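You operate a simulated robot arm through the tools that you are given. There is no shell and no other tool.

Carry out the task below with a simulated robot arm. There is one attempt and no reset: what you move stays moved.

JOB
Set washer one to size L, speed 3 and jets WATER, reset it and give one spray.

It is judged by the outcome, as a careful person would: the job done as asked, and still so three seconds after it is handed in. It fails if anything else is knocked over, pushed out of place, dropped, spilled or broken.

ROBOT AND FRAMES
A 6-joint arm with a two-finger parallel gripper, fixed in place. Base frame: the origin is at the foot of the arm, x ahead of it, y to its left, z up. Units: mm, rad, N and s.
With the tool pointing down near the work surface it reaches from about 260 to 640 mm from the base axis. Its first joint turns from -2.007 to 2.007 rad. Payload 3.43 kg.
The tool frame sits at the grasp point between the pads (the TCP): z along the fingers, y along the line on which they close. The tips reach 34 mm beyond it. Largest opening 128 mm; finger width 24, thickness 12; the body of the gripper, 48 by 130 mm, starts 96 mm behind the TCP.
Orientation is that of the tool frame in the base frame, as a unit quaternion [w, x, y, z]. With the fingers straight down and closing along the base's y, the tool's x points along the base's -x, its y along +y and its z along -z.

CONTROLS
- The arm moves only by the tool step_arm. Its argument "series" is a list of rows, each a list of 7 numbers: the gripper command, from -1 (shut) to 1 (fully open), values between in proportion, then the shift along the tool's x, y, z in units of 500 mm (1.0 is 500 mm), then the turn, a rotation vector about the tool's x, y, z in units of 120 degrees (1.0 is 120 degrees). In form: [[grip, dx, dy, dz, ax, ay, az], ...]. A call has 1 to 20 rows; each row is the pose to reach, as a shift and turn from the pose commanded when the call began, along the tool's axes at that moment. A call with a number of a shift or a turn outside -1 to 1 is refused whole. Each row takes 0.2 s and may step no farther than 50 mm and 0.15 rad from the row before; otherwise, or with a gripper value out of range, the whole call is refused. A pose out of reach is approached as far as the arm can. The call stops where the force on the tool passes 40 N (or 10 N more than at its start, if that is more) or the arm is blocked; 0.2 s more then pass. The fingers move at their own pace (about 153 mm/s each) and stop on an object; they squeeze with about 30 N. The grip force told is the motor's: it shows also when the fingers shut on nothing. Time passes only in rows, and 0.2 s behind the last, so rows that repeat a pose let the fingers close. The reply holds the time, the measured pose of the TCP, the force on the tool along the base axes, the opening and the grip force, in the units named above and with some noise, with the torque about the TCP (base axes, N m) and any sound that the robot's microphone picked up.
- Cameras (640 x 400 px; columns grow to the right, rows downward): "scene" is fixed at [50.3, 499.8, 1381.3]; the picture's right is [-0.49, -0.87, 0.00], its down [-0.61, 0.34, -0.71] and it looks along [0.62, -0.35, -0.70] (base axes); focal length 252 px, centre (320, 200). "wrist" rides on the gripper at [76, -11, -160] in the tool frame; the picture's right is [0.15, 0.99, 0.00], its down [-0.88, 0.13, -0.46] and it looks along [-0.45, 0.07, 0.89] (tool axes); focal length 234 px, centre (320, 200). There is no depth. A picture from a camera that has moved, and an enlarged one, comes with that camera's place and axes in the base frame and with its lens.
- grab_frame(camera): a new picture of that camera. The clock stands still meanwhile.
- move_column(by): slides the trunk up (or, below 0, down) by that many mm; the arm rides with it, the base frame stays. It gives what a move gives, with no picture.
- inspect(camera, box): a new picture of the part [left, top, right, bottom] of that camera's present view, enlarged. The clock stands still meanwhile.
- job_done(): hands the job in; it is judged then, once.

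Nothing tells you positions but the pictures and the camera data. Unless the task says otherwise, let go and move clear before handing in.

The tools are called after "Request:" by a JSON object that holds its "api" and its "payload". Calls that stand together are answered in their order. step_arm: Moves the arm, as the interface text tells. Its arguments: {"type":"object","properties":{"series":{"type":"array"}},"required":["series"]} The other tools are called the same way: move_column (by) slides the trunk up or down; grab_frame (camera) takes a picture; inspect (camera, box) takes an enlarged picture of a part of a camera's view; job_done () hands the job in.

At the start:

```text
t: 0.0
position: [426.1, 149.5, 1119.4]
orientation: [0.0, 0.0, 1.0, 0.0]
force: [-1.5, -0.4, -0.8]
moment: [-0.02, 0.02, 0.01]
gripper_width: 128.0
gripper_force: 0.0
trunk travel left (down, up): [-900.0, 90.0]
```

scene: 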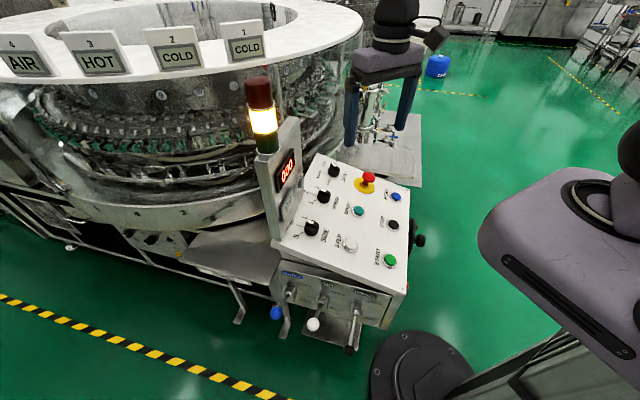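
wrist: 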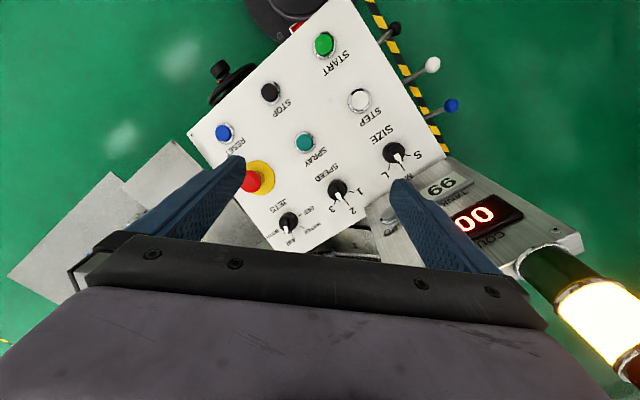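

I see a sloped control panel with knobs (SIZE, SPEED, JETS), buttons (START, STEP, STOP, SPRAY, RESET), an emergency stop, and levers on the front. I'll take enlarged views before moving anything.

Request:
{"api": "inspect", "payload": {"camera": "scene", "box": [240, 120, 440, 280]}}

Request:
{"api": "inspect", "payload": {"camera": "wrist", "box": [180, 0, 480, 250]}}

Request:
{"api": "inspect", "payload": {"camera": "scene", "box": [240, 240, 440, 380]}}

Request:
{"api": "inspect", "payload": {"camera": "wrist", "box": [360, 100, 600, 300]}}

```text
2.50 times, centred on (340, 200) of scene
camera zoom: at [50.3, 499.8, 1381.3], right [-0.49, -0.87, 0.0], down [-0.61, 0.34, -0.71], along [0.62, -0.35, -0.7], focal length 629 px, centre (270, 200)
```

zoom: 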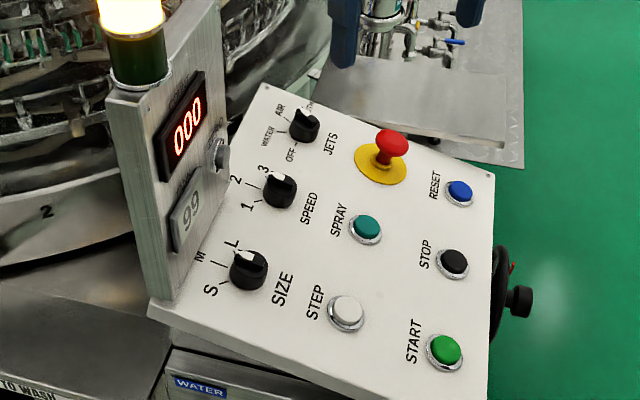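

```text
1.60 times, centred on (330, 125) of wrist
camera zoom: at [350.9, 137.9, 1280.2], right [-0.15, 0.99, 0.0], down [0.88, 0.13, 0.46], along [0.45, 0.07, -0.89], focal length 375 px, centre (304, 320)
```

zoom: 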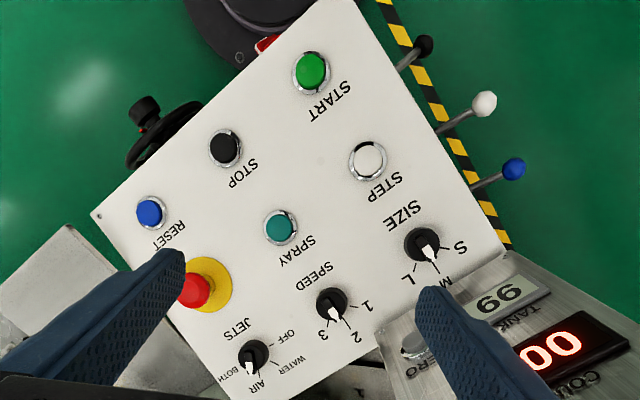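

```text
2.86 times, centred on (340, 310) of scene
camera zoom: at [50.3, 499.8, 1381.3], right [-0.49, -0.87, 0.0], down [-0.61, 0.34, -0.71], along [0.62, -0.35, -0.7], focal length 719 px, centre (263, -114)
```

zoom: 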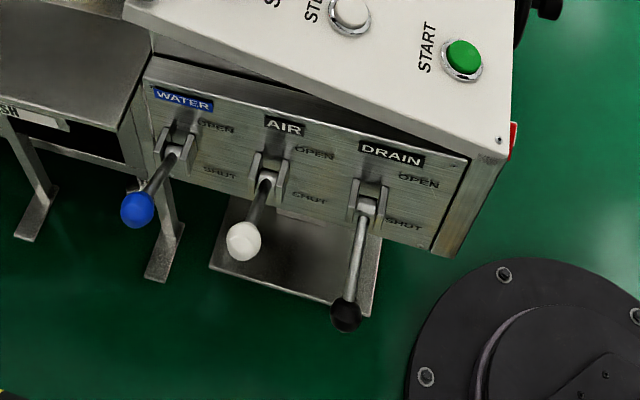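

```text
2.00 times, centred on (480, 200) of wrist
camera zoom: at [350.9, 137.9, 1280.2], right [-0.15, 0.99, 0.0], down [0.88, 0.13, 0.46], along [0.45, 0.07, -0.89], focal length 468 px, centre (0, 200)
```

zoom: 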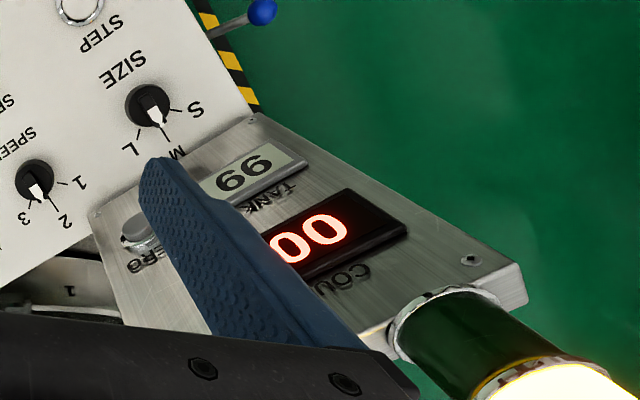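

The panel's knob row runs from about (454,300,830) to (649,109,830), sloping about 16° down toward the robot. Next I'll look closely at each knob's pointer and at the display.

Request:
{"api": "inspect", "payload": {"camera": "wrist", "box": [240, 190, 340, 252]}}

Request:
{"api": "inspect", "payload": {"camera": "wrist", "box": [300, 150, 380, 230]}}

Request:
{"api": "inspect", "payload": {"camera": "wrist", "box": [360, 110, 440, 190]}}

Request:
{"api": "inspect", "payload": {"camera": "scene", "box": [310, 150, 360, 190]}}

Request:
{"api": "inspect", "payload": {"camera": "scene", "box": [290, 180, 350, 250]}}

Request:
{"api": "inspect", "payload": {"camera": "scene", "box": [240, 60, 340, 260]}}

```text
6.40 times, centred on (290, 221) of wrist
camera zoom: at [350.9, 137.9, 1280.2], right [-0.15, 0.99, 0.0], down [0.88, 0.13, 0.46], along [0.45, 0.07, -0.89], focal length 1499 px, centre (512, 66)
```

zoom: 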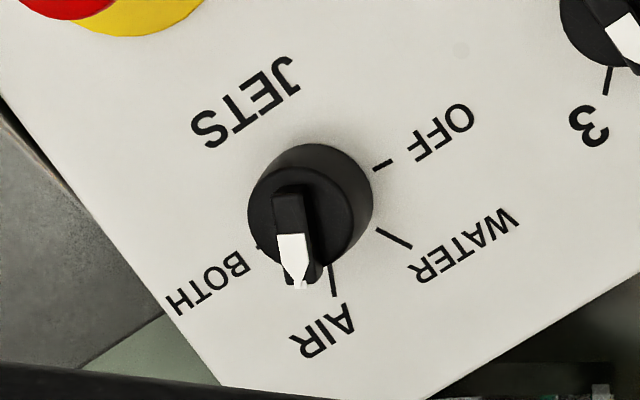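

```text
5.00 times, centred on (340, 190) of wrist
camera zoom: at [350.9, 137.9, 1280.2], right [-0.15, 0.99, 0.0], down [0.88, 0.13, 0.46], along [0.45, 0.07, -0.89], focal length 1171 px, centre (220, 250)
```

zoom: 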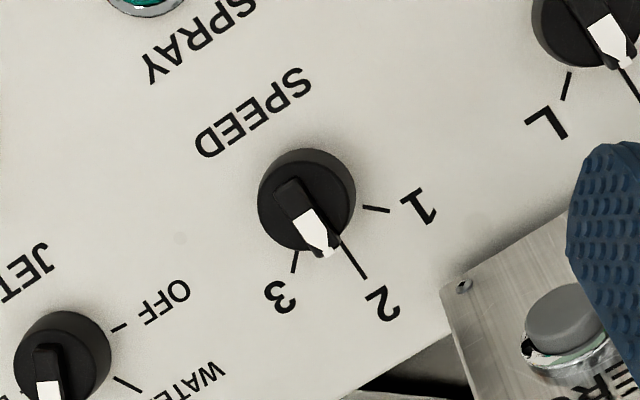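

```text
5.00 times, centred on (400, 150) of wrist
camera zoom: at [350.9, 137.9, 1280.2], right [-0.15, 0.99, 0.0], down [0.88, 0.13, 0.46], along [0.45, 0.07, -0.89], focal length 1171 px, centre (-80, 450)
```

zoom: 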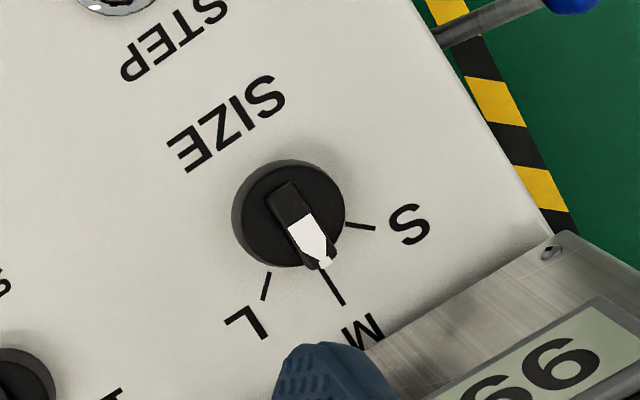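

```text
10.00 times, centred on (335, 170) of scene
camera zoom: at [50.3, 499.8, 1381.3], right [-0.49, -0.87, 0.0], down [-0.61, 0.34, -0.71], along [0.62, -0.35, -0.7], focal length 2515 px, centre (170, 500)
```

zoom: 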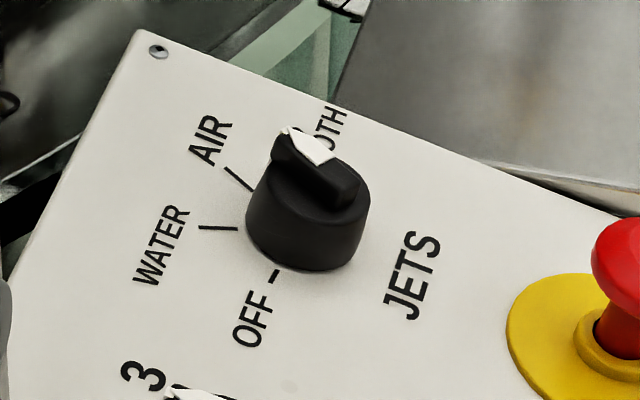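

```text
5.71 times, centred on (320, 215) of scene
camera zoom: at [50.3, 499.8, 1381.3], right [-0.49, -0.87, 0.0], down [-0.61, 0.34, -0.71], along [0.62, -0.35, -0.7], focal length 1437 px, centre (320, 114)
```

zoom: 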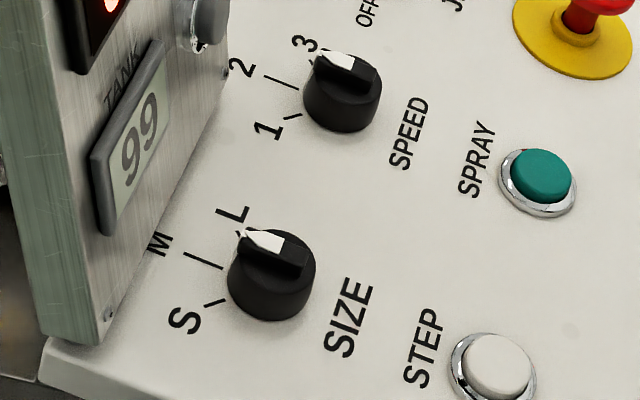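

```text
2.00 times, centred on (290, 160) of scene
camera zoom: at [50.3, 499.8, 1381.3], right [-0.49, -0.87, 0.0], down [-0.61, 0.34, -0.71], along [0.62, -0.35, -0.7], focal length 503 px, centre (380, 280)
```

zoom: 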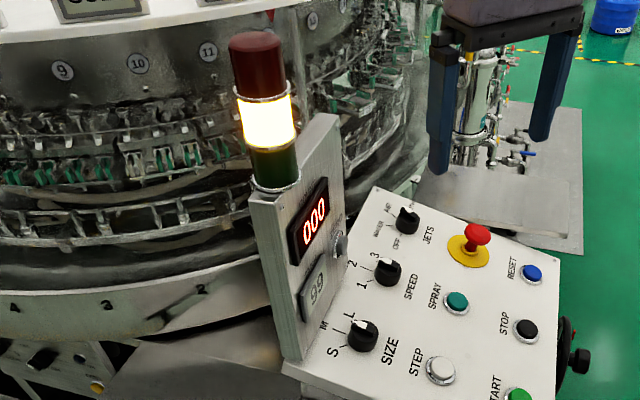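

SIZE points to M, SPEED to 2 and JETS to AIR, so each knob has to move by one position. First I'll turn the tool high above the panel so it lines up with the panel's axes, then tilt it to match the slope.

Request:
{"api": "step_arm", "payload": {"series": [[1, 0, 0, 0, 0, 0, -0.0625], [1, 0, 0, 0, 0, 0, -0.125], [1, 0, 0, 0, 0, 0, -0.1875], [1, 0, 0, 0, 0, 0, -0.25], [1, 0, 0, 0, 0, 0, -0.3125], [1, 0, 0, 0, 0, 0, -0.375], [1, 0, 0, 0, 0, 0, -0.375]]}}

```text
t: 1.6
position: [424.9, 148.0, 1120.4]
orientation: [0.0, -0.384, 0.923, -0.001]
force: [-0.5, -1.0, -0.3]
moment: [0.04, 0.06, -0.04]
gripper_width: 128.1
gripper_force: 0.1
trunk travel left (down, up): [-900.0, 90.0]
```

The tool is now turned 45° and still clear of everything. I'll take pictures from this pose for better triangulation.

Request:
{"api": "grab_frame", "payload": {"camera": "wrist"}}

Request:
{"api": "grab_frame", "payload": {"camera": "scene"}}

```text
taken
camera wrist: at [381.1, 87.7, 1280.1], right [-0.8, 0.59, 0.0], down [0.53, 0.72, 0.46], along [0.27, 0.37, -0.89], focal length 234 px, centre (320, 200)
```

wrist: 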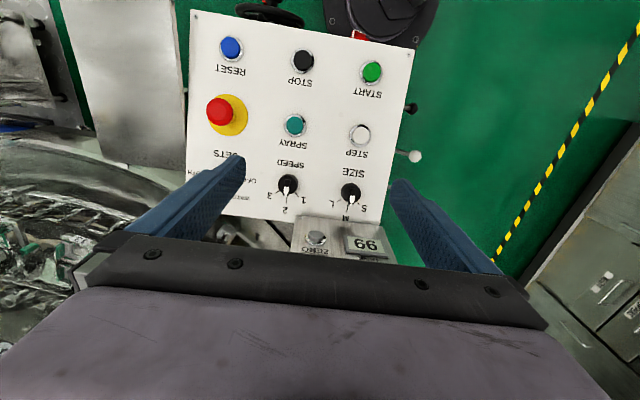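

```text
taken
```

scene: 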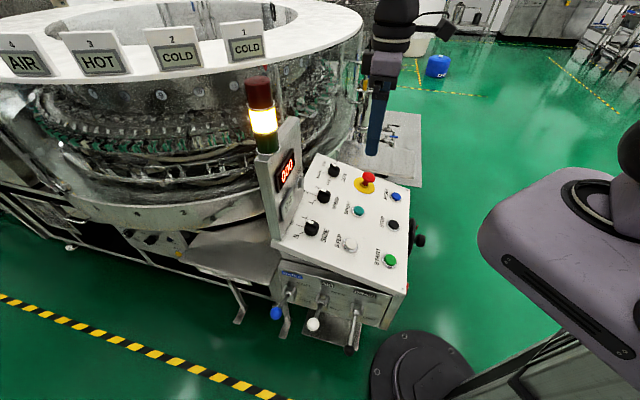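

The row direction matches 45°, and I estimate the slope at about 15°. I'll tilt the tool so it is normal to the panel, then look again.

Request:
{"api": "step_arm", "payload": {"series": [[0.3, 0, 0, 0, 0, -0.0625, 0], [0.3, 0, 0, 0, 0, -0.125, 0], [0.3, 0, 0, 0, 0, -0.125, 0]]}}

Request:
{"api": "grab_frame", "payload": {"camera": "wrist"}}

```text
t: 2.4
position: [426.5, 149.3, 1120.6]
orientation: [0.121, -0.38, 0.916, 0.05]
force: [0.0, 0.4, 0.0]
moment: [0.01, 0.05, 0.0]
gripper_width: 83.2
gripper_force: 0.0
trunk travel left (down, up): [-900.0, 90.0]
```

```text
taken
camera wrist: at [353.9, 60.5, 1255.0], right [-0.8, 0.6, -0.04], down [0.42, 0.61, 0.67], along [0.42, 0.52, -0.74], focal length 234 px, centre (320, 200)
```

wrist: 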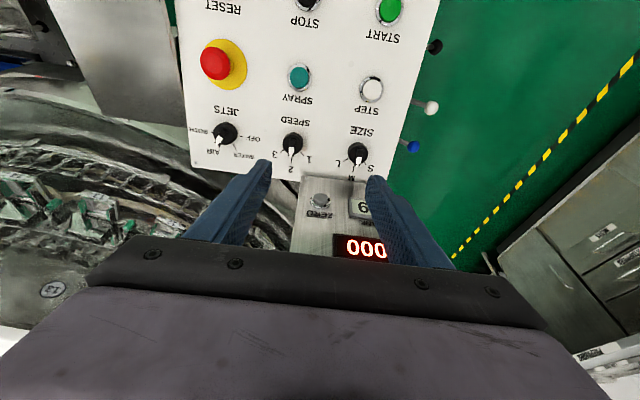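

The tool is now aligned with the panel. I'll lower the trunk part-way, which keeps the gripper well above the panel, and check again.

Request:
{"api": "move_column", "payload": {"by": -150}}

Request:
{"api": "grab_frame", "payload": {"camera": "scene"}}

Request:
{"api": "grab_frame", "payload": {"camera": "wrist"}}

```text
t: 4.2
position: [425.7, 149.1, 969.9]
orientation: [0.12, -0.379, 0.916, 0.049]
force: [0.1, 0.0, 0.2]
moment: [-0.02, 0.01, 0.03]
gripper_width: 83.0
gripper_force: 0.0
trunk travel left (down, up): [-750.0, 240.0]
```

```text
taken
```

scene: 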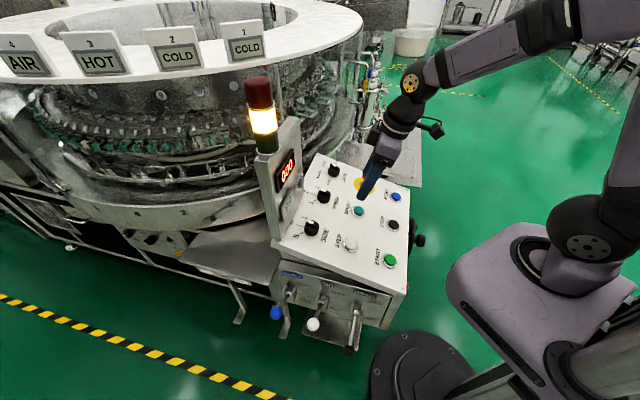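

```text
taken
camera wrist: at [353.7, 60.6, 1105.2], right [-0.8, 0.6, -0.04], down [0.43, 0.61, 0.67], along [0.42, 0.52, -0.74], focal length 234 px, centre (320, 200)
```

wrist: 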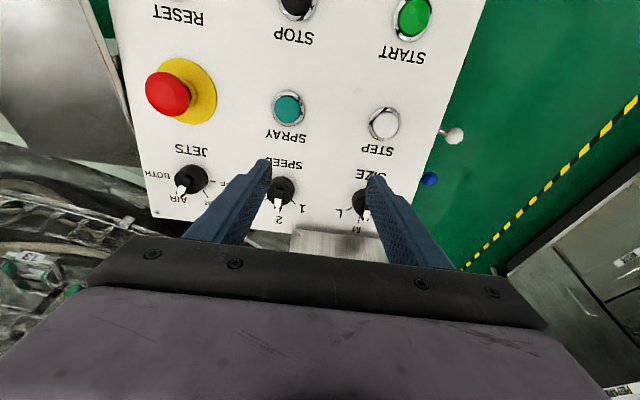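

I'll enlarge the present view for more precise measurement of the SPEED, JETS and SPRAY features.

Request:
{"api": "inspect", "payload": {"camera": "wrist", "box": [120, 80, 320, 240]}}

Request:
{"api": "inspect", "payload": {"camera": "wrist", "box": [250, 80, 450, 240]}}

Request:
{"api": "inspect", "payload": {"camera": "scene", "box": [300, 140, 420, 280]}}

```text
2.50 times, centred on (220, 160) of wrist
camera zoom: at [353.7, 60.6, 1105.2], right [-0.8, 0.6, -0.04], down [0.43, 0.61, 0.67], along [0.42, 0.52, -0.74], focal length 585 px, centre (570, 300)
```

zoom: 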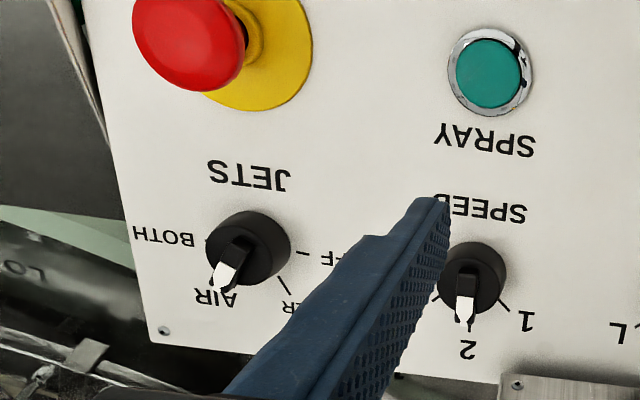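

```text
2.50 times, centred on (350, 160) of wrist
camera zoom: at [353.7, 60.6, 1105.2], right [-0.8, 0.6, -0.04], down [0.43, 0.61, 0.67], along [0.42, 0.52, -0.74], focal length 585 px, centre (245, 300)
```

zoom: 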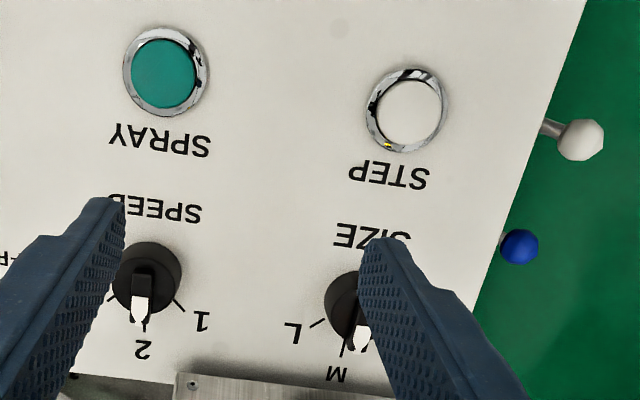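

```text
2.86 times, centred on (360, 210) of scene
camera zoom: at [50.3, 499.8, 1381.3], right [-0.49, -0.87, 0.0], down [-0.61, 0.34, -0.71], along [0.62, -0.35, -0.7], focal length 719 px, centre (206, 171)
```

zoom: 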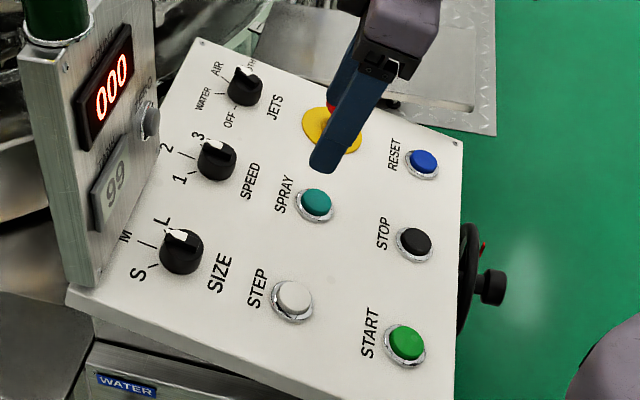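

The SIZE knob base is near (452,300,824), SPEED near (548,204,823) and JETS near (647,107,822). I'll move to a hover about 60 mm off the SIZE knob and check alignment.

Request:
{"api": "step_arm", "payload": {"series": [[0.3, -0.0276, 0.0295, 0.025, 0, 0, 0], [0.3, -0.0552, 0.059, 0.05, 0, 0, 0], [0.3, -0.0828, 0.0885, 0.075, 0, 0, 0], [0.3, -0.1104, 0.118, 0.1, 0, 0, 0], [0.3, -0.138, 0.1475, 0.125, 0, 0, 0], [0.3, -0.1656, 0.177, 0.15, 0, 0, 0], [0.3, -0.1656, 0.177, 0.15, 0, 0, 0]]}}

Request:
{"api": "grab_frame", "payload": {"camera": "wrist"}}

Request:
{"api": "inspect", "payload": {"camera": "scene", "box": [220, 120, 420, 280]}}

```text
t: 5.8
position: [434.0, 282.7, 918.9]
orientation: [0.121, -0.379, 0.916, 0.05]
force: [0.1, 0.0, 0.7]
moment: [-0.02, -0.02, -0.01]
gripper_width: 83.1
gripper_force: 0.1
trunk travel left (down, up): [-750.0, 240.0]
```

```text
taken
camera wrist: at [361.3, 193.1, 1054.2], right [-0.8, 0.6, -0.04], down [0.43, 0.61, 0.67], along [0.42, 0.52, -0.74], focal length 234 px, centre (320, 200)
```

wrist: 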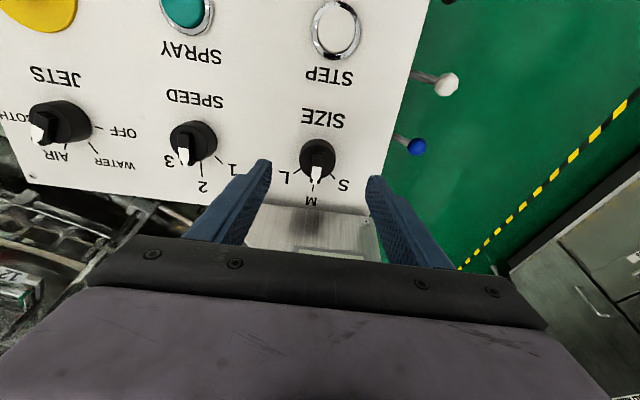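

```text
2.50 times, centred on (320, 200) of scene
camera zoom: at [50.3, 499.8, 1381.3], right [-0.49, -0.87, 0.0], down [-0.61, 0.34, -0.71], along [0.62, -0.35, -0.7], focal length 629 px, centre (320, 200)
```

zoom: 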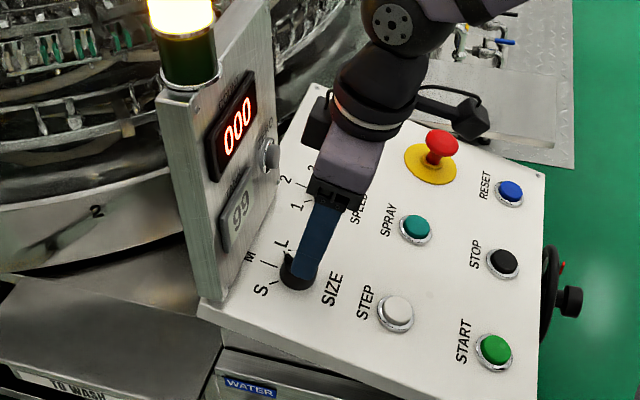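

The knob sits nearly on the tool axis in the wrist view. I'll zoom in to check the centring.

Request:
{"api": "inspect", "payload": {"camera": "wrist", "box": [270, 110, 370, 220]}}

```text
3.64 times, centred on (320, 165) of wrist
camera zoom: at [361.3, 193.1, 1054.2], right [-0.8, 0.6, -0.04], down [0.43, 0.61, 0.67], along [0.42, 0.52, -0.74], focal length 852 px, centre (320, 327)
```

zoom: 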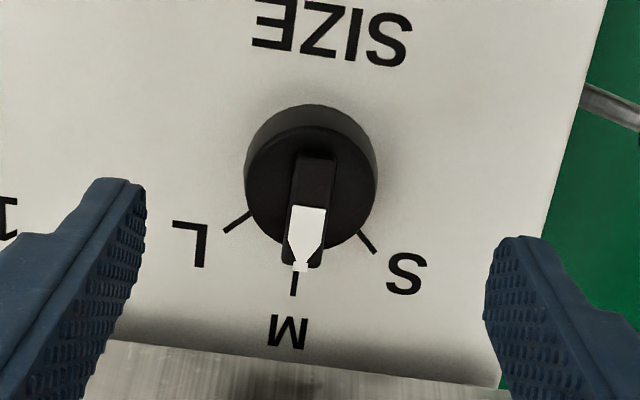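

The knob is about 2.4 mm off-centre along the closing direction, and the marks are 45° apart. I'll correct the centring and come down around the SIZE knob with the fingers still open.

Request:
{"api": "step_arm", "payload": {"series": [[0.2, 0.001, -0.0048, 0.02, 0, 0, 0], [0.2, 0.001, -0.0048, 0.044, 0, 0, 0], [0.2, 0.001, -0.0048, 0.068, 0, 0, 0], [0.2, 0.001, -0.0048, 0.09, 0, 0, 0], [0.2, 0.001, -0.0048, 0.104, 0, 0, 0], [0.2, 0.001, -0.0048, 0.104, 0, 0, 0]]}}

Request:
{"api": "grab_frame", "payload": {"camera": "wrist"}}

Request:
{"api": "inspect", "payload": {"camera": "scene", "box": [260, 190, 360, 260]}}

```text
t: 7.2
position: [444.6, 289.4, 869.9]
orientation: [0.121, -0.381, 0.915, 0.05]
force: [0.1, 0.2, -1.0]
moment: [-0.03, 0.02, -0.02]
gripper_width: 76.8
gripper_force: 0.1
trunk travel left (down, up): [-750.0, 240.0]
```

```text
taken
camera wrist: at [372.3, 200.8, 1004.0], right [-0.8, 0.6, -0.04], down [0.43, 0.61, 0.67], along [0.42, 0.52, -0.74], focal length 234 px, centre (320, 200)
```

wrist: 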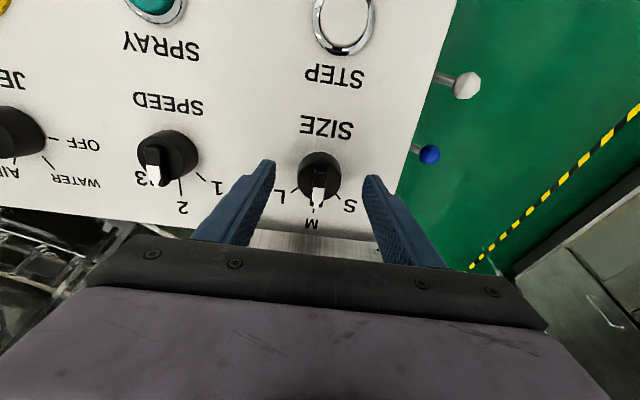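

```text
5.71 times, centred on (310, 225) of scene
camera zoom: at [50.3, 499.8, 1381.3], right [-0.49, -0.87, 0.0], down [-0.61, 0.34, -0.71], along [0.62, -0.35, -0.7], focal length 1437 px, centre (377, 57)
```

zoom: 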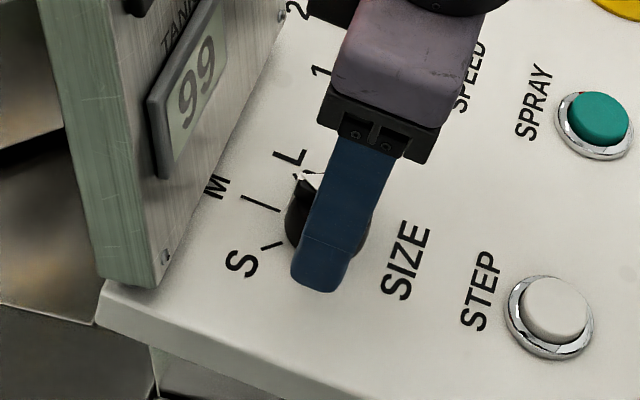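

The fingers are straddling the knob. I'll zoom in once more before closing.

Request:
{"api": "inspect", "payload": {"camera": "wrist", "box": [260, 120, 380, 220]}}

```text
4.00 times, centred on (320, 170) of wrist
camera zoom: at [372.3, 200.8, 1004.0], right [-0.8, 0.6, -0.04], down [0.43, 0.61, 0.67], along [0.42, 0.52, -0.74], focal length 937 px, centre (320, 320)
```

zoom: 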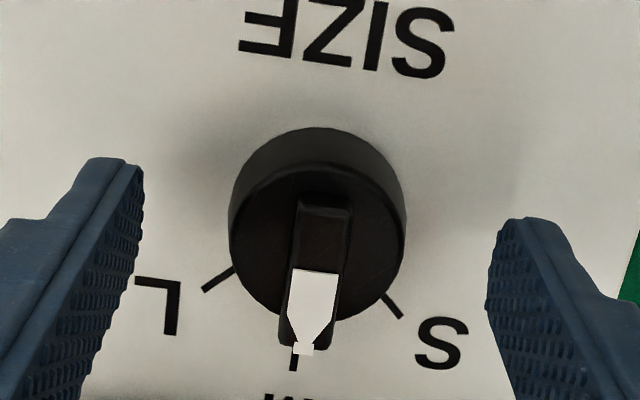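

Centred within about 1 mm. I'll go 4 mm deeper and close on the SIZE knob.

Request:
{"api": "step_arm", "payload": {"series": [[0.0, 0, 0, 0.008, 0, 0, 0], [-0.3, 0, 0, 0.008, 0, 0, 0], [-0.4, 0, 0, 0.008, 0, 0, 0], [-1, 0, 0, 0.008, 0, 0, 0], [-1, 0, 0, 0.008, 0, 0, 0], [-1, 0, 0, 0.008, 0, 0, 0]]}}

Request:
{"api": "grab_frame", "payload": {"camera": "wrist"}}

```text
t: 8.6
position: [445.3, 290.2, 865.3]
orientation: [0.12, -0.38, 0.916, 0.05]
force: [2.0, -0.3, 0.1]
moment: [0.07, -0.2, 0.01]
gripper_width: 39.1
gripper_force: 45.4
trunk travel left (down, up): [-750.0, 240.0]
```

```text
taken
camera wrist: at [373.2, 201.4, 1000.4], right [-0.8, 0.6, -0.04], down [0.43, 0.61, 0.67], along [0.42, 0.52, -0.74], focal length 234 px, centre (320, 200)
```

wrist: 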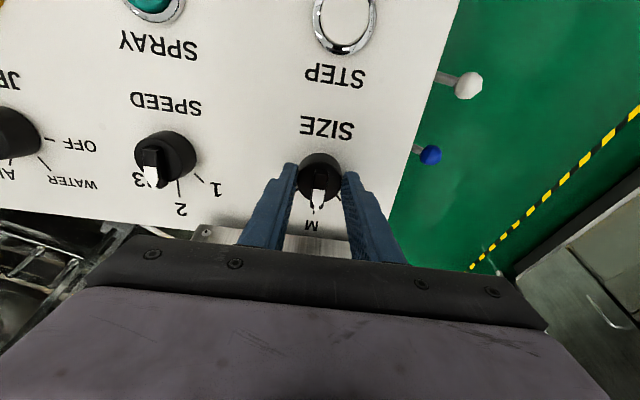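

Gripped at 39 mm with negligible side force. Now I'll turn it 45° clockwise from M to L.

Request:
{"api": "step_arm", "payload": {"series": [[-1, 0, 0, 0, 0, 0, 0.047], [-1, 0, 0, 0, 0, 0, 0.094], [-1, 0, 0, 0, 0, 0, 0.141], [-1, 0, 0, 0, 0, 0, 0.188], [-1, 0, 0, 0, 0, 0, 0.235], [-1, 0, 0, 0, 0, 0, 0.282], [-1, 0, 0, 0, 0, 0, 0.329], [-1, 0, 0, 0, 0, 0, 0.375], [-1, 0, 0, 0, 0, 0, 0.375]]}}

Request:
{"api": "inspect", "payload": {"camera": "wrist", "box": [240, 100, 400, 230]}}

Request:
{"api": "inspect", "payload": {"camera": "scene", "box": [260, 170, 380, 260]}}

```text
t: 10.6
position: [444.1, 292.0, 866.7]
orientation: [0.094, 0.0, 0.991, 0.093]
force: [-4.9, 15.7, 7.7]
moment: [0.65, 1.18, 0.4]
gripper_width: 39.2
gripper_force: 45.0
trunk travel left (down, up): [-750.0, 240.0]
```

```text
3.08 times, centred on (320, 165) of wrist
camera zoom: at [341.4, 253.5, 1004.1], right [-0.16, 0.97, 0.15], down [0.78, 0.03, 0.63], along [0.61, 0.22, -0.76], focal length 720 px, centre (320, 308)
```

zoom: 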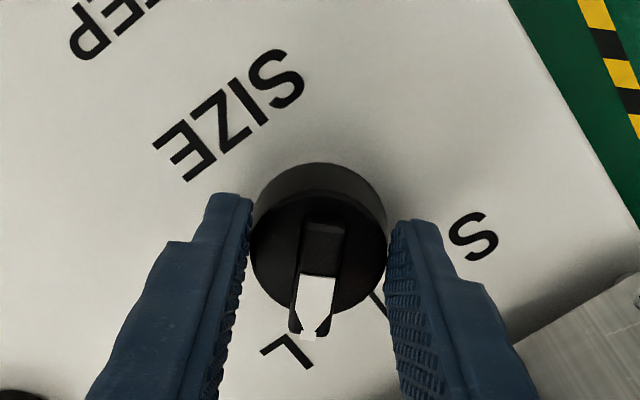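

```text
4.44 times, centred on (320, 215) of scene
camera zoom: at [50.3, 499.8, 1381.3], right [-0.49, -0.87, 0.0], down [-0.61, 0.34, -0.71], along [0.62, -0.35, -0.7], focal length 1118 px, centre (320, 133)
```

zoom: 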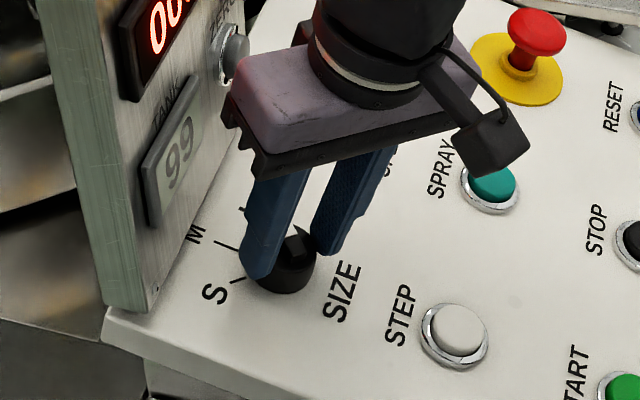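

The pointer turned with the gripper and looks aligned with the L mark. I'll release and check.

Request:
{"api": "step_arm", "payload": {"series": [[-0.2, 0, 0, 0, 0, 0, 0], [0.0, 0, 0, 0, 0, 0, 0], [0.0, 0, 0, 0, 0, 0, 0]]}}

Request:
{"api": "inspect", "payload": {"camera": "wrist", "box": [240, 100, 400, 230]}}

```text
t: 11.3
position: [445.1, 288.9, 865.3]
orientation: [0.091, 0.0, 0.992, 0.092]
force: [-0.2, 0.0, 0.0]
moment: [0.0, 0.0, -0.02]
gripper_width: 64.1
gripper_force: 0.1
trunk travel left (down, up): [-750.0, 240.0]
```

```text
3.08 times, centred on (320, 165) of wrist
camera zoom: at [342.2, 251.5, 1003.6], right [-0.16, 0.97, 0.15], down [0.78, 0.03, 0.63], along [0.6, 0.22, -0.77], focal length 720 px, centre (320, 308)
```

zoom: 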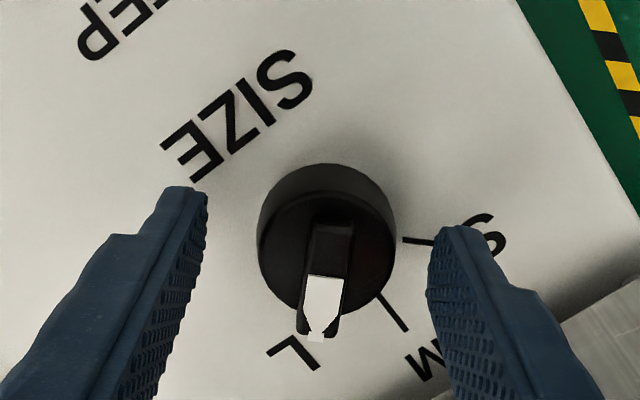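

The arm's small spring-back shows the knob axis is about 4 mm further upslope than I assumed, so I'll apply that to the other knobs. Now I'll retract and verify SIZE.

Request:
{"api": "step_arm", "payload": {"series": [[0.1, 0, 0, -0.03, 0, 0, 0], [0.2, 0, 0, -0.06, 0, 0, 0], [0.2, 0, 0, -0.09, 0, 0, 0], [0.2, 0, 0, -0.12, 0, 0, 0], [0.2, 0, 0, -0.12, 0, 0, 0]]}}

Request:
{"api": "grab_frame", "payload": {"camera": "wrist"}}

Request:
{"api": "inspect", "payload": {"camera": "wrist", "box": [270, 110, 370, 220]}}

Request:
{"api": "inspect", "payload": {"camera": "scene", "box": [270, 190, 350, 260]}}

```text
t: 12.6
position: [434.3, 279.0, 924.9]
orientation: [0.092, 0.0, 0.991, 0.092]
force: [-0.8, -0.9, -0.9]
moment: [0.0, 0.0, 0.03]
gripper_width: 76.9
gripper_force: 0.1
trunk travel left (down, up): [-750.0, 240.0]
```

```text
taken
camera wrist: at [331.4, 240.6, 1061.8], right [-0.16, 0.97, 0.15], down [0.78, 0.03, 0.63], along [0.6, 0.22, -0.77], focal length 234 px, centre (320, 200)
```

wrist: 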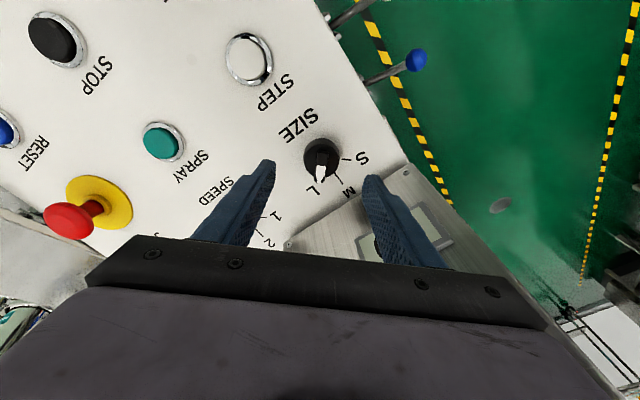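

```text
3.64 times, centred on (320, 165) of wrist
camera zoom: at [331.4, 240.6, 1061.8], right [-0.16, 0.97, 0.15], down [0.78, 0.03, 0.63], along [0.6, 0.22, -0.77], focal length 852 px, centre (320, 327)
```

zoom: 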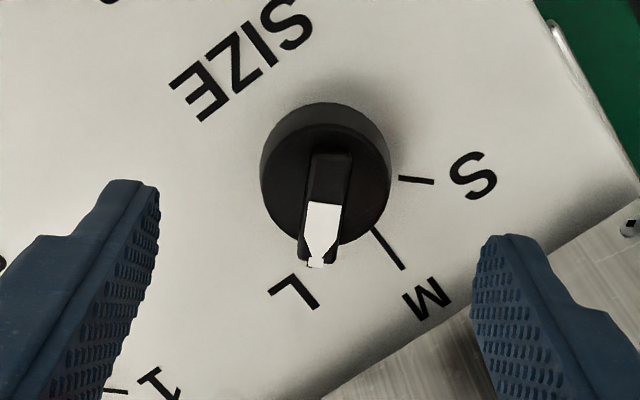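

```text
5.71 times, centred on (310, 225) of scene
camera zoom: at [50.3, 499.8, 1381.3], right [-0.49, -0.87, 0.0], down [-0.61, 0.34, -0.71], along [0.62, -0.35, -0.7], focal length 1437 px, centre (377, 57)
```

zoom: 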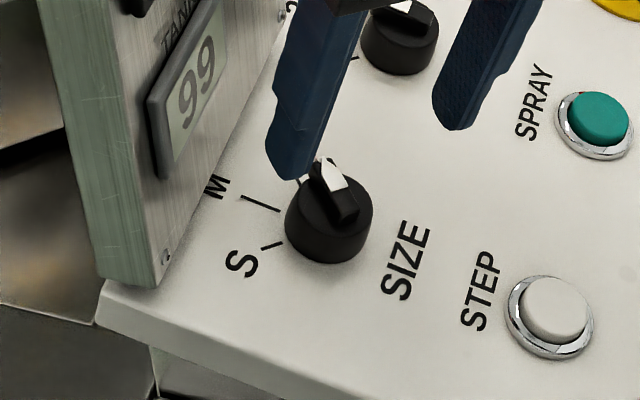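

SIZE is on L: the pointer is parallel to the tool, which has turned exactly 45°. Next I'll turn the tool back and shift over to the SPEED knob.

Request:
{"api": "step_arm", "payload": {"series": [[0.2, 0, 0, 0, 0, 0, -0.0625], [0.2, 0, 0, 0, 0, 0, -0.125], [0.2, 0, 0, 0, 0, 0, -0.1875], [0.2, 0, 0, 0, 0, 0, -0.25], [0.2, 0, 0, 0, 0, 0, -0.3125], [0.2, 0, 0, 0, 0, 0, -0.375], [0.2, 0, 0, 0, 0, 0, -0.375]]}}

Request:
{"api": "step_arm", "payload": {"series": [[0.2, -0.001, -0.045, 0, 0, 0, 0], [0.2, -0.002, -0.09, 0, 0, 0, 0], [0.2, -0.004, -0.135, 0, 0, 0, 0], [0.2, -0.006, -0.18, 0, 0, 0, 0], [0.2, -0.007, -0.225, 0, 0, 0, 0], [0.2, -0.0084, -0.272, 0, 0, 0, 0], [0.2, -0.0084, -0.272, 0, 0, 0, 0]]}}

Request:
{"api": "grab_frame", "payload": {"camera": "wrist"}}

Request:
{"api": "inspect", "payload": {"camera": "wrist", "box": [270, 110, 370, 220]}}

```text
t: 14.2
position: [434.2, 278.6, 922.9]
orientation: [0.121, -0.38, 0.916, 0.05]
force: [0.0, 0.0, 0.6]
moment: [-0.01, 0.01, 0.01]
gripper_width: 76.7
gripper_force: 0.0
trunk travel left (down, up): [-750.0, 240.0]
```

```text
t: 15.8
position: [533.3, 188.2, 924.6]
orientation: [0.12, -0.381, 0.915, 0.051]
force: [0.4, 0.7, 0.9]
moment: [0.04, 0.01, 0.0]
gripper_width: 76.7
gripper_force: 0.2
trunk travel left (down, up): [-750.0, 240.0]
```

```text
taken
camera wrist: at [461.1, 98.4, 1058.8], right [-0.8, 0.6, -0.04], down [0.43, 0.61, 0.67], along [0.42, 0.52, -0.74], focal length 234 px, centre (320, 200)
```

wrist: 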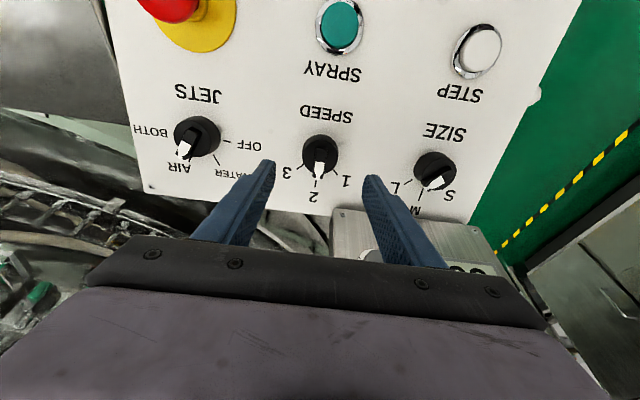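

```text
3.64 times, centred on (320, 165) of wrist
camera zoom: at [461.1, 98.4, 1058.8], right [-0.8, 0.6, -0.04], down [0.43, 0.61, 0.67], along [0.42, 0.52, -0.74], focal length 852 px, centre (320, 327)
```

zoom: 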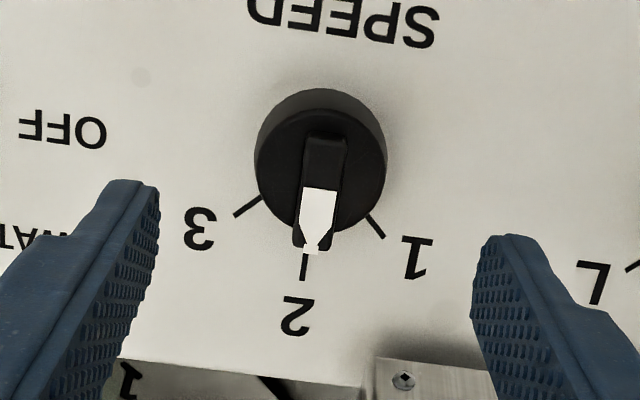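

SPEED is nearly centred, but the SIZE pointer looks odd in this view. I'll zoom in on it before going on.

Request:
{"api": "inspect", "payload": {"camera": "wrist", "box": [380, 120, 480, 220]}}

Request:
{"api": "inspect", "payload": {"camera": "scene", "box": [270, 180, 370, 260]}}

```text
4.00 times, centred on (430, 170) of wrist
camera zoom: at [461.1, 98.4, 1058.8], right [-0.8, 0.6, -0.04], down [0.43, 0.61, 0.67], along [0.42, 0.52, -0.74], focal length 937 px, centre (-120, 320)
```

zoom: 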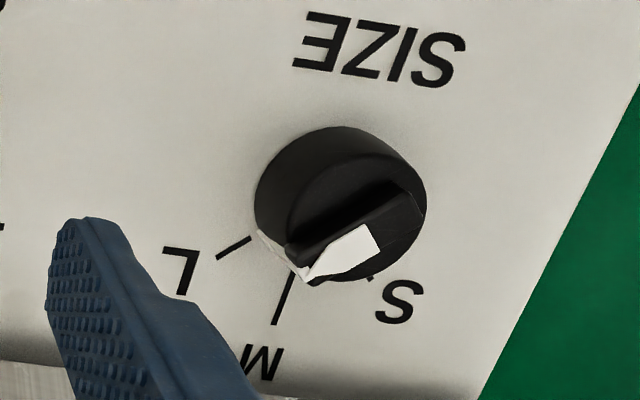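

```text
5.00 times, centred on (320, 220) of scene
camera zoom: at [50.3, 499.8, 1381.3], right [-0.49, -0.87, 0.0], down [-0.61, 0.34, -0.71], along [0.62, -0.35, -0.7], focal length 1258 px, centre (320, 100)
```

zoom: 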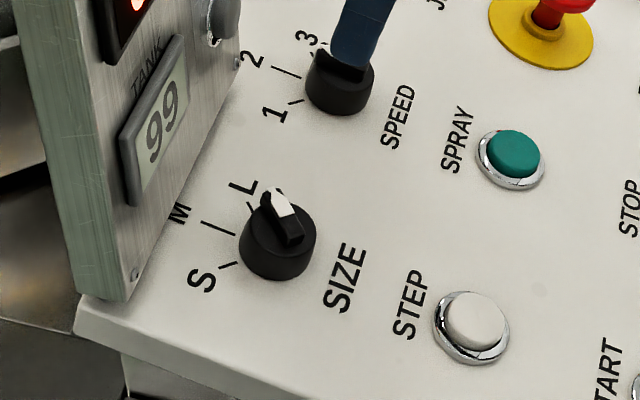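

SIZE is confirmed on L, since the pointer is parallel to the L mark. SPEED is within about 0.5 mm of centre, so I'll descend and close on it.

Request:
{"api": "step_arm", "payload": {"series": [[0.1, 0, 0.0008, 0.024, 0, 0, 0], [0.1, 0, 0.0008, 0.048, 0, 0, 0], [0.1, 0, 0.0008, 0.072, 0, 0, 0], [0.1, 0, 0.0008, 0.096, 0, 0, 0], [0.1, 0, 0.0008, 0.116, 0, 0, 0], [0.1, 0, 0.0008, 0.116, 0, 0, 0]]}}

Request:
{"api": "inspect", "payload": {"camera": "wrist", "box": [260, 120, 380, 220]}}

```text
t: 17.1
position: [543.9, 198.3, 868.1]
orientation: [0.121, -0.38, 0.916, 0.049]
force: [0.0, -0.4, -0.3]
moment: [-0.04, 0.0, -0.02]
gripper_width: 70.4
gripper_force: 0.1
trunk travel left (down, up): [-750.0, 240.0]
```

```text
4.00 times, centred on (320, 170) of wrist
camera zoom: at [471.2, 109.0, 1003.0], right [-0.8, 0.6, -0.04], down [0.43, 0.61, 0.67], along [0.42, 0.52, -0.74], focal length 937 px, centre (320, 320)
```

zoom: 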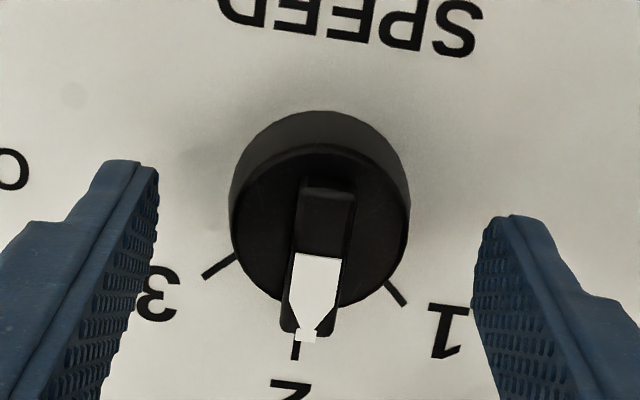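

Well centred. I'll close on the SPEED knob.

Request:
{"api": "step_arm", "payload": {"series": [[-0.2, 0, 0, 0.002, 0, 0, 0], [-0.4, 0, 0, 0.002, 0, 0, 0], [-1, 0, 0, 0.002, 0, 0, 0], [-1, 0, 0, 0.002, 0, 0, 0], [-1, 0, 0, 0.002, 0, 0, 0]]}}

```text
t: 18.4
position: [542.9, 196.2, 867.7]
orientation: [0.121, -0.38, 0.916, 0.05]
force: [-0.7, 0.0, 0.6]
moment: [0.06, 0.02, 0.02]
gripper_width: 38.8
gripper_force: 45.2
trunk travel left (down, up): [-750.0, 240.0]
```

The grip is clean, with almost no side force. Now I'll turn SPEED 45° clockwise from 2 to 3.

Request:
{"api": "step_arm", "payload": {"series": [[-1, 0, 0, 0, 0, 0, 0.047], [-1, 0, 0, 0, 0, 0, 0.094], [-1, 0, 0, 0, 0, 0, 0.141], [-1, 0, 0, 0, 0, 0, 0.188], [-1, 0, 0, 0, 0, 0, 0.235], [-1, 0, 0, 0, 0, 0, 0.282], [-1, 0, 0, 0, 0, 0, 0.329], [-1, 0, 0, 0, 0, 0, 0.375], [-1, 0, 0, 0, 0, 0, 0.375]]}}

Request:
{"api": "inspect", "payload": {"camera": "wrist", "box": [240, 100, 400, 230]}}

```text
t: 20.4
position: [544.3, 197.0, 867.8]
orientation: [0.091, 0.001, 0.992, 0.092]
force: [1.2, -3.1, 1.7]
moment: [-0.16, -0.02, 0.08]
gripper_width: 38.7
gripper_force: 44.9
trunk travel left (down, up): [-750.0, 240.0]
```

```text
3.08 times, centred on (320, 165) of wrist
camera zoom: at [441.3, 158.1, 1005.9], right [-0.16, 0.97, 0.15], down [0.78, 0.03, 0.62], along [0.6, 0.22, -0.77], focal length 720 px, centre (320, 308)
```

zoom: 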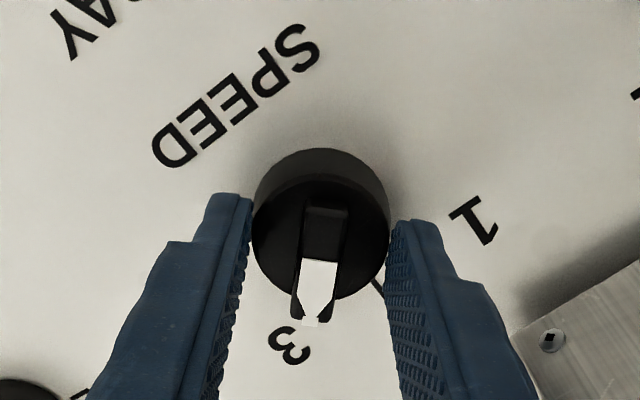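

SPEED turned smoothly to 3 with low forces. I'll release, retract and check.

Request:
{"api": "step_arm", "payload": {"series": [[-0.2, 0, 0, 0, 0, 0, 0], [0.0, 0, 0, 0, 0, 0, 0], [0.1, 0, 0, -0.03, 0, 0, 0], [0.2, 0, 0, -0.06, 0, 0, 0], [0.2, 0, 0, -0.09, 0, 0, 0], [0.2, 0, 0, -0.12, 0, 0, 0], [0.2, 0, 0, -0.12, 0, 0, 0]]}}

Request:
{"api": "inspect", "payload": {"camera": "wrist", "box": [260, 100, 380, 220]}}

Request:
{"api": "step_arm", "payload": {"series": [[0.2, 0, 0, 0, 0, 0, -0.0625], [0.2, 0, 0, 0, 0, 0, -0.125], [0.2, 0, 0, 0, 0, 0, -0.1875], [0.2, 0, 0, 0, 0, 0, -0.1875]]}}

Request:
{"api": "step_arm", "payload": {"series": [[0.2, -0.0208, -0.0503, 0, 0, 0, 0], [0.2, -0.0416, -0.1005, 0, 0, 0, 0], [0.2, -0.0624, -0.1508, 0, 0, 0, 0], [0.2, -0.0832, -0.201, 0, 0, 0, 0], [0.2, -0.104, -0.2513, 0, 0, 0, 0], [0.2, -0.104, -0.2513, 0, 0, 0, 0]]}}

Request:
{"api": "grab_frame", "payload": {"camera": "wrist"}}

Request:
{"api": "inspect", "payload": {"camera": "wrist", "box": [270, 110, 370, 220]}}

Request:
{"api": "grab_frame", "payload": {"camera": "scene"}}

```text
t: 21.9
position: [532.8, 186.4, 926.3]
orientation: [0.092, 0.0, 0.991, 0.092]
force: [0.5, 1.3, 0.3]
moment: [-0.01, 0.0, 0.0]
gripper_width: 76.5
gripper_force: 0.0
trunk travel left (down, up): [-750.0, 240.0]
```

```text
3.33 times, centred on (320, 160) of wrist
camera zoom: at [430.1, 147.5, 1064.0], right [-0.16, 0.97, 0.15], down [0.78, 0.03, 0.63], along [0.6, 0.22, -0.77], focal length 781 px, centre (320, 333)
```

zoom: 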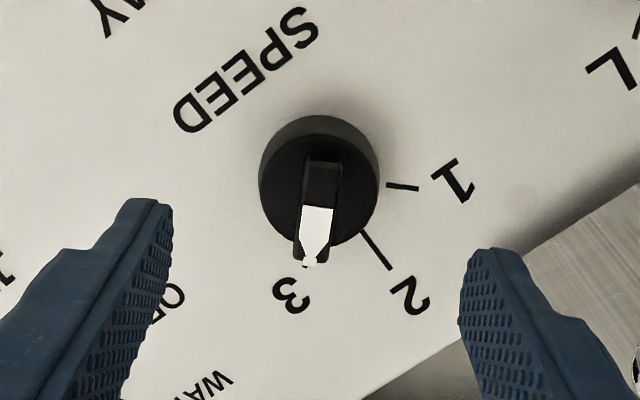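

```text
t: 22.9
position: [532.5, 185.7, 924.8]
orientation: [0.108, -0.194, 0.972, 0.072]
force: [-0.8, -0.8, -0.3]
moment: [-0.03, 0.03, -0.01]
gripper_width: 76.8
gripper_force: 0.1
trunk travel left (down, up): [-750.0, 240.0]
```

```text
t: 24.4
position: [628.4, 90.2, 926.0]
orientation: [0.108, -0.195, 0.972, 0.073]
force: [0.2, -0.3, 0.7]
moment: [0.01, -0.02, -0.02]
gripper_width: 76.7
gripper_force: 0.0
trunk travel left (down, up): [-750.0, 240.0]
```

```text
taken
camera wrist: at [536.7, 23.3, 1060.6], right [-0.52, 0.85, 0.06], down [0.66, 0.35, 0.66], along [0.54, 0.39, -0.75], focal length 234 px, centre (320, 200)
```

wrist: 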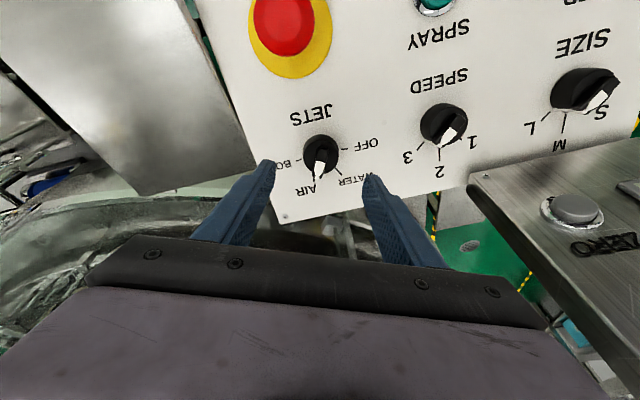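

```text
3.64 times, centred on (320, 165) of wrist
camera zoom: at [536.7, 23.3, 1060.6], right [-0.52, 0.85, 0.06], down [0.66, 0.35, 0.66], along [0.54, 0.39, -0.75], focal length 852 px, centre (320, 327)
```

zoom: 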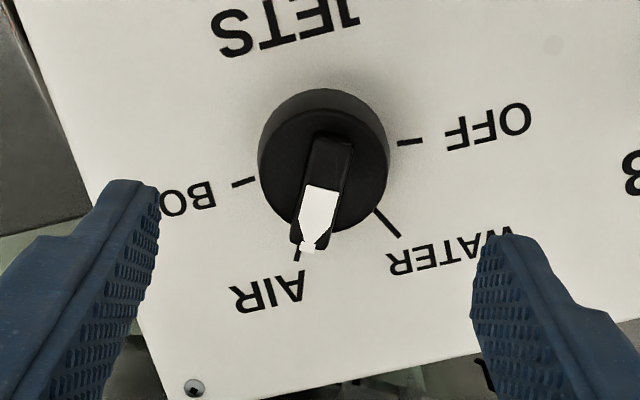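

```text
taken
```

scene: 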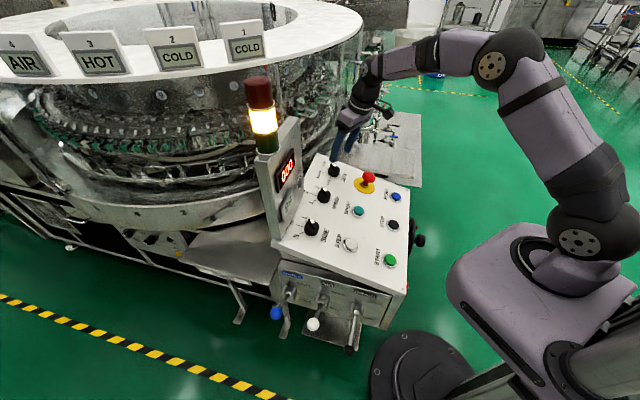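

JETS is well centred on the tool axis. The marks read about −90°, −30°, +30° and +90°, so WATER is 60° counter-clockwise from AIR. I'll descend and check once more before closing.

Request:
{"api": "step_arm", "payload": {"series": [[0.1, 0, 0, 0.024, 0, 0, 0], [0.1, 0, 0, 0.048, 0, 0, 0], [0.1, 0, 0, 0.072, 0, 0, 0], [0.1, 0, 0, 0.096, 0, 0, 0], [0.1, 0, 0, 0.12, 0, 0, 0], [0.1, 0, 0, 0.12, 0, 0, 0]]}}

Request:
{"api": "inspect", "payload": {"camera": "wrist", "box": [260, 120, 380, 220]}}

Request:
{"api": "inspect", "payload": {"camera": "scene", "box": [290, 130, 390, 210]}}

```text
t: 25.8
position: [640.6, 100.7, 867.7]
orientation: [0.109, -0.195, 0.972, 0.072]
force: [0.9, 1.0, -0.2]
moment: [0.02, -0.02, 0.02]
gripper_width: 70.3
gripper_force: 0.1
trunk travel left (down, up): [-750.0, 240.0]
```

```text
4.00 times, centred on (320, 170) of wrist
camera zoom: at [547.7, 34.9, 1002.5], right [-0.52, 0.85, 0.06], down [0.66, 0.35, 0.66], along [0.54, 0.39, -0.75], focal length 937 px, centre (320, 320)
```

zoom: 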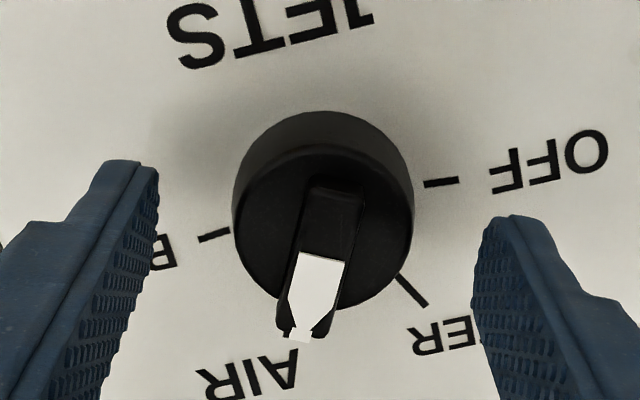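

```text
5.00 times, centred on (340, 170) of scene
camera zoom: at [50.3, 499.8, 1381.3], right [-0.49, -0.87, 0.0], down [-0.61, 0.34, -0.71], along [0.62, -0.35, -0.7], focal length 1258 px, centre (220, 350)
```

zoom: 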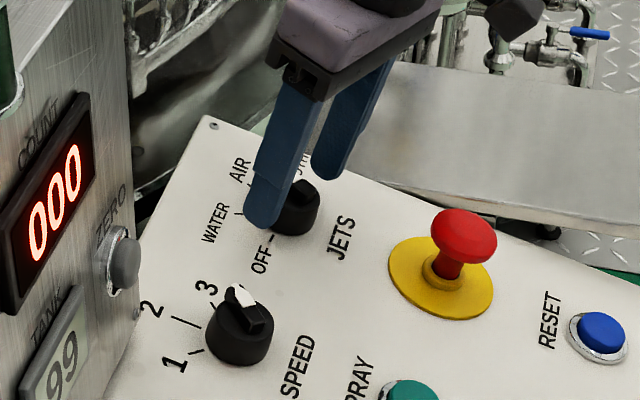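

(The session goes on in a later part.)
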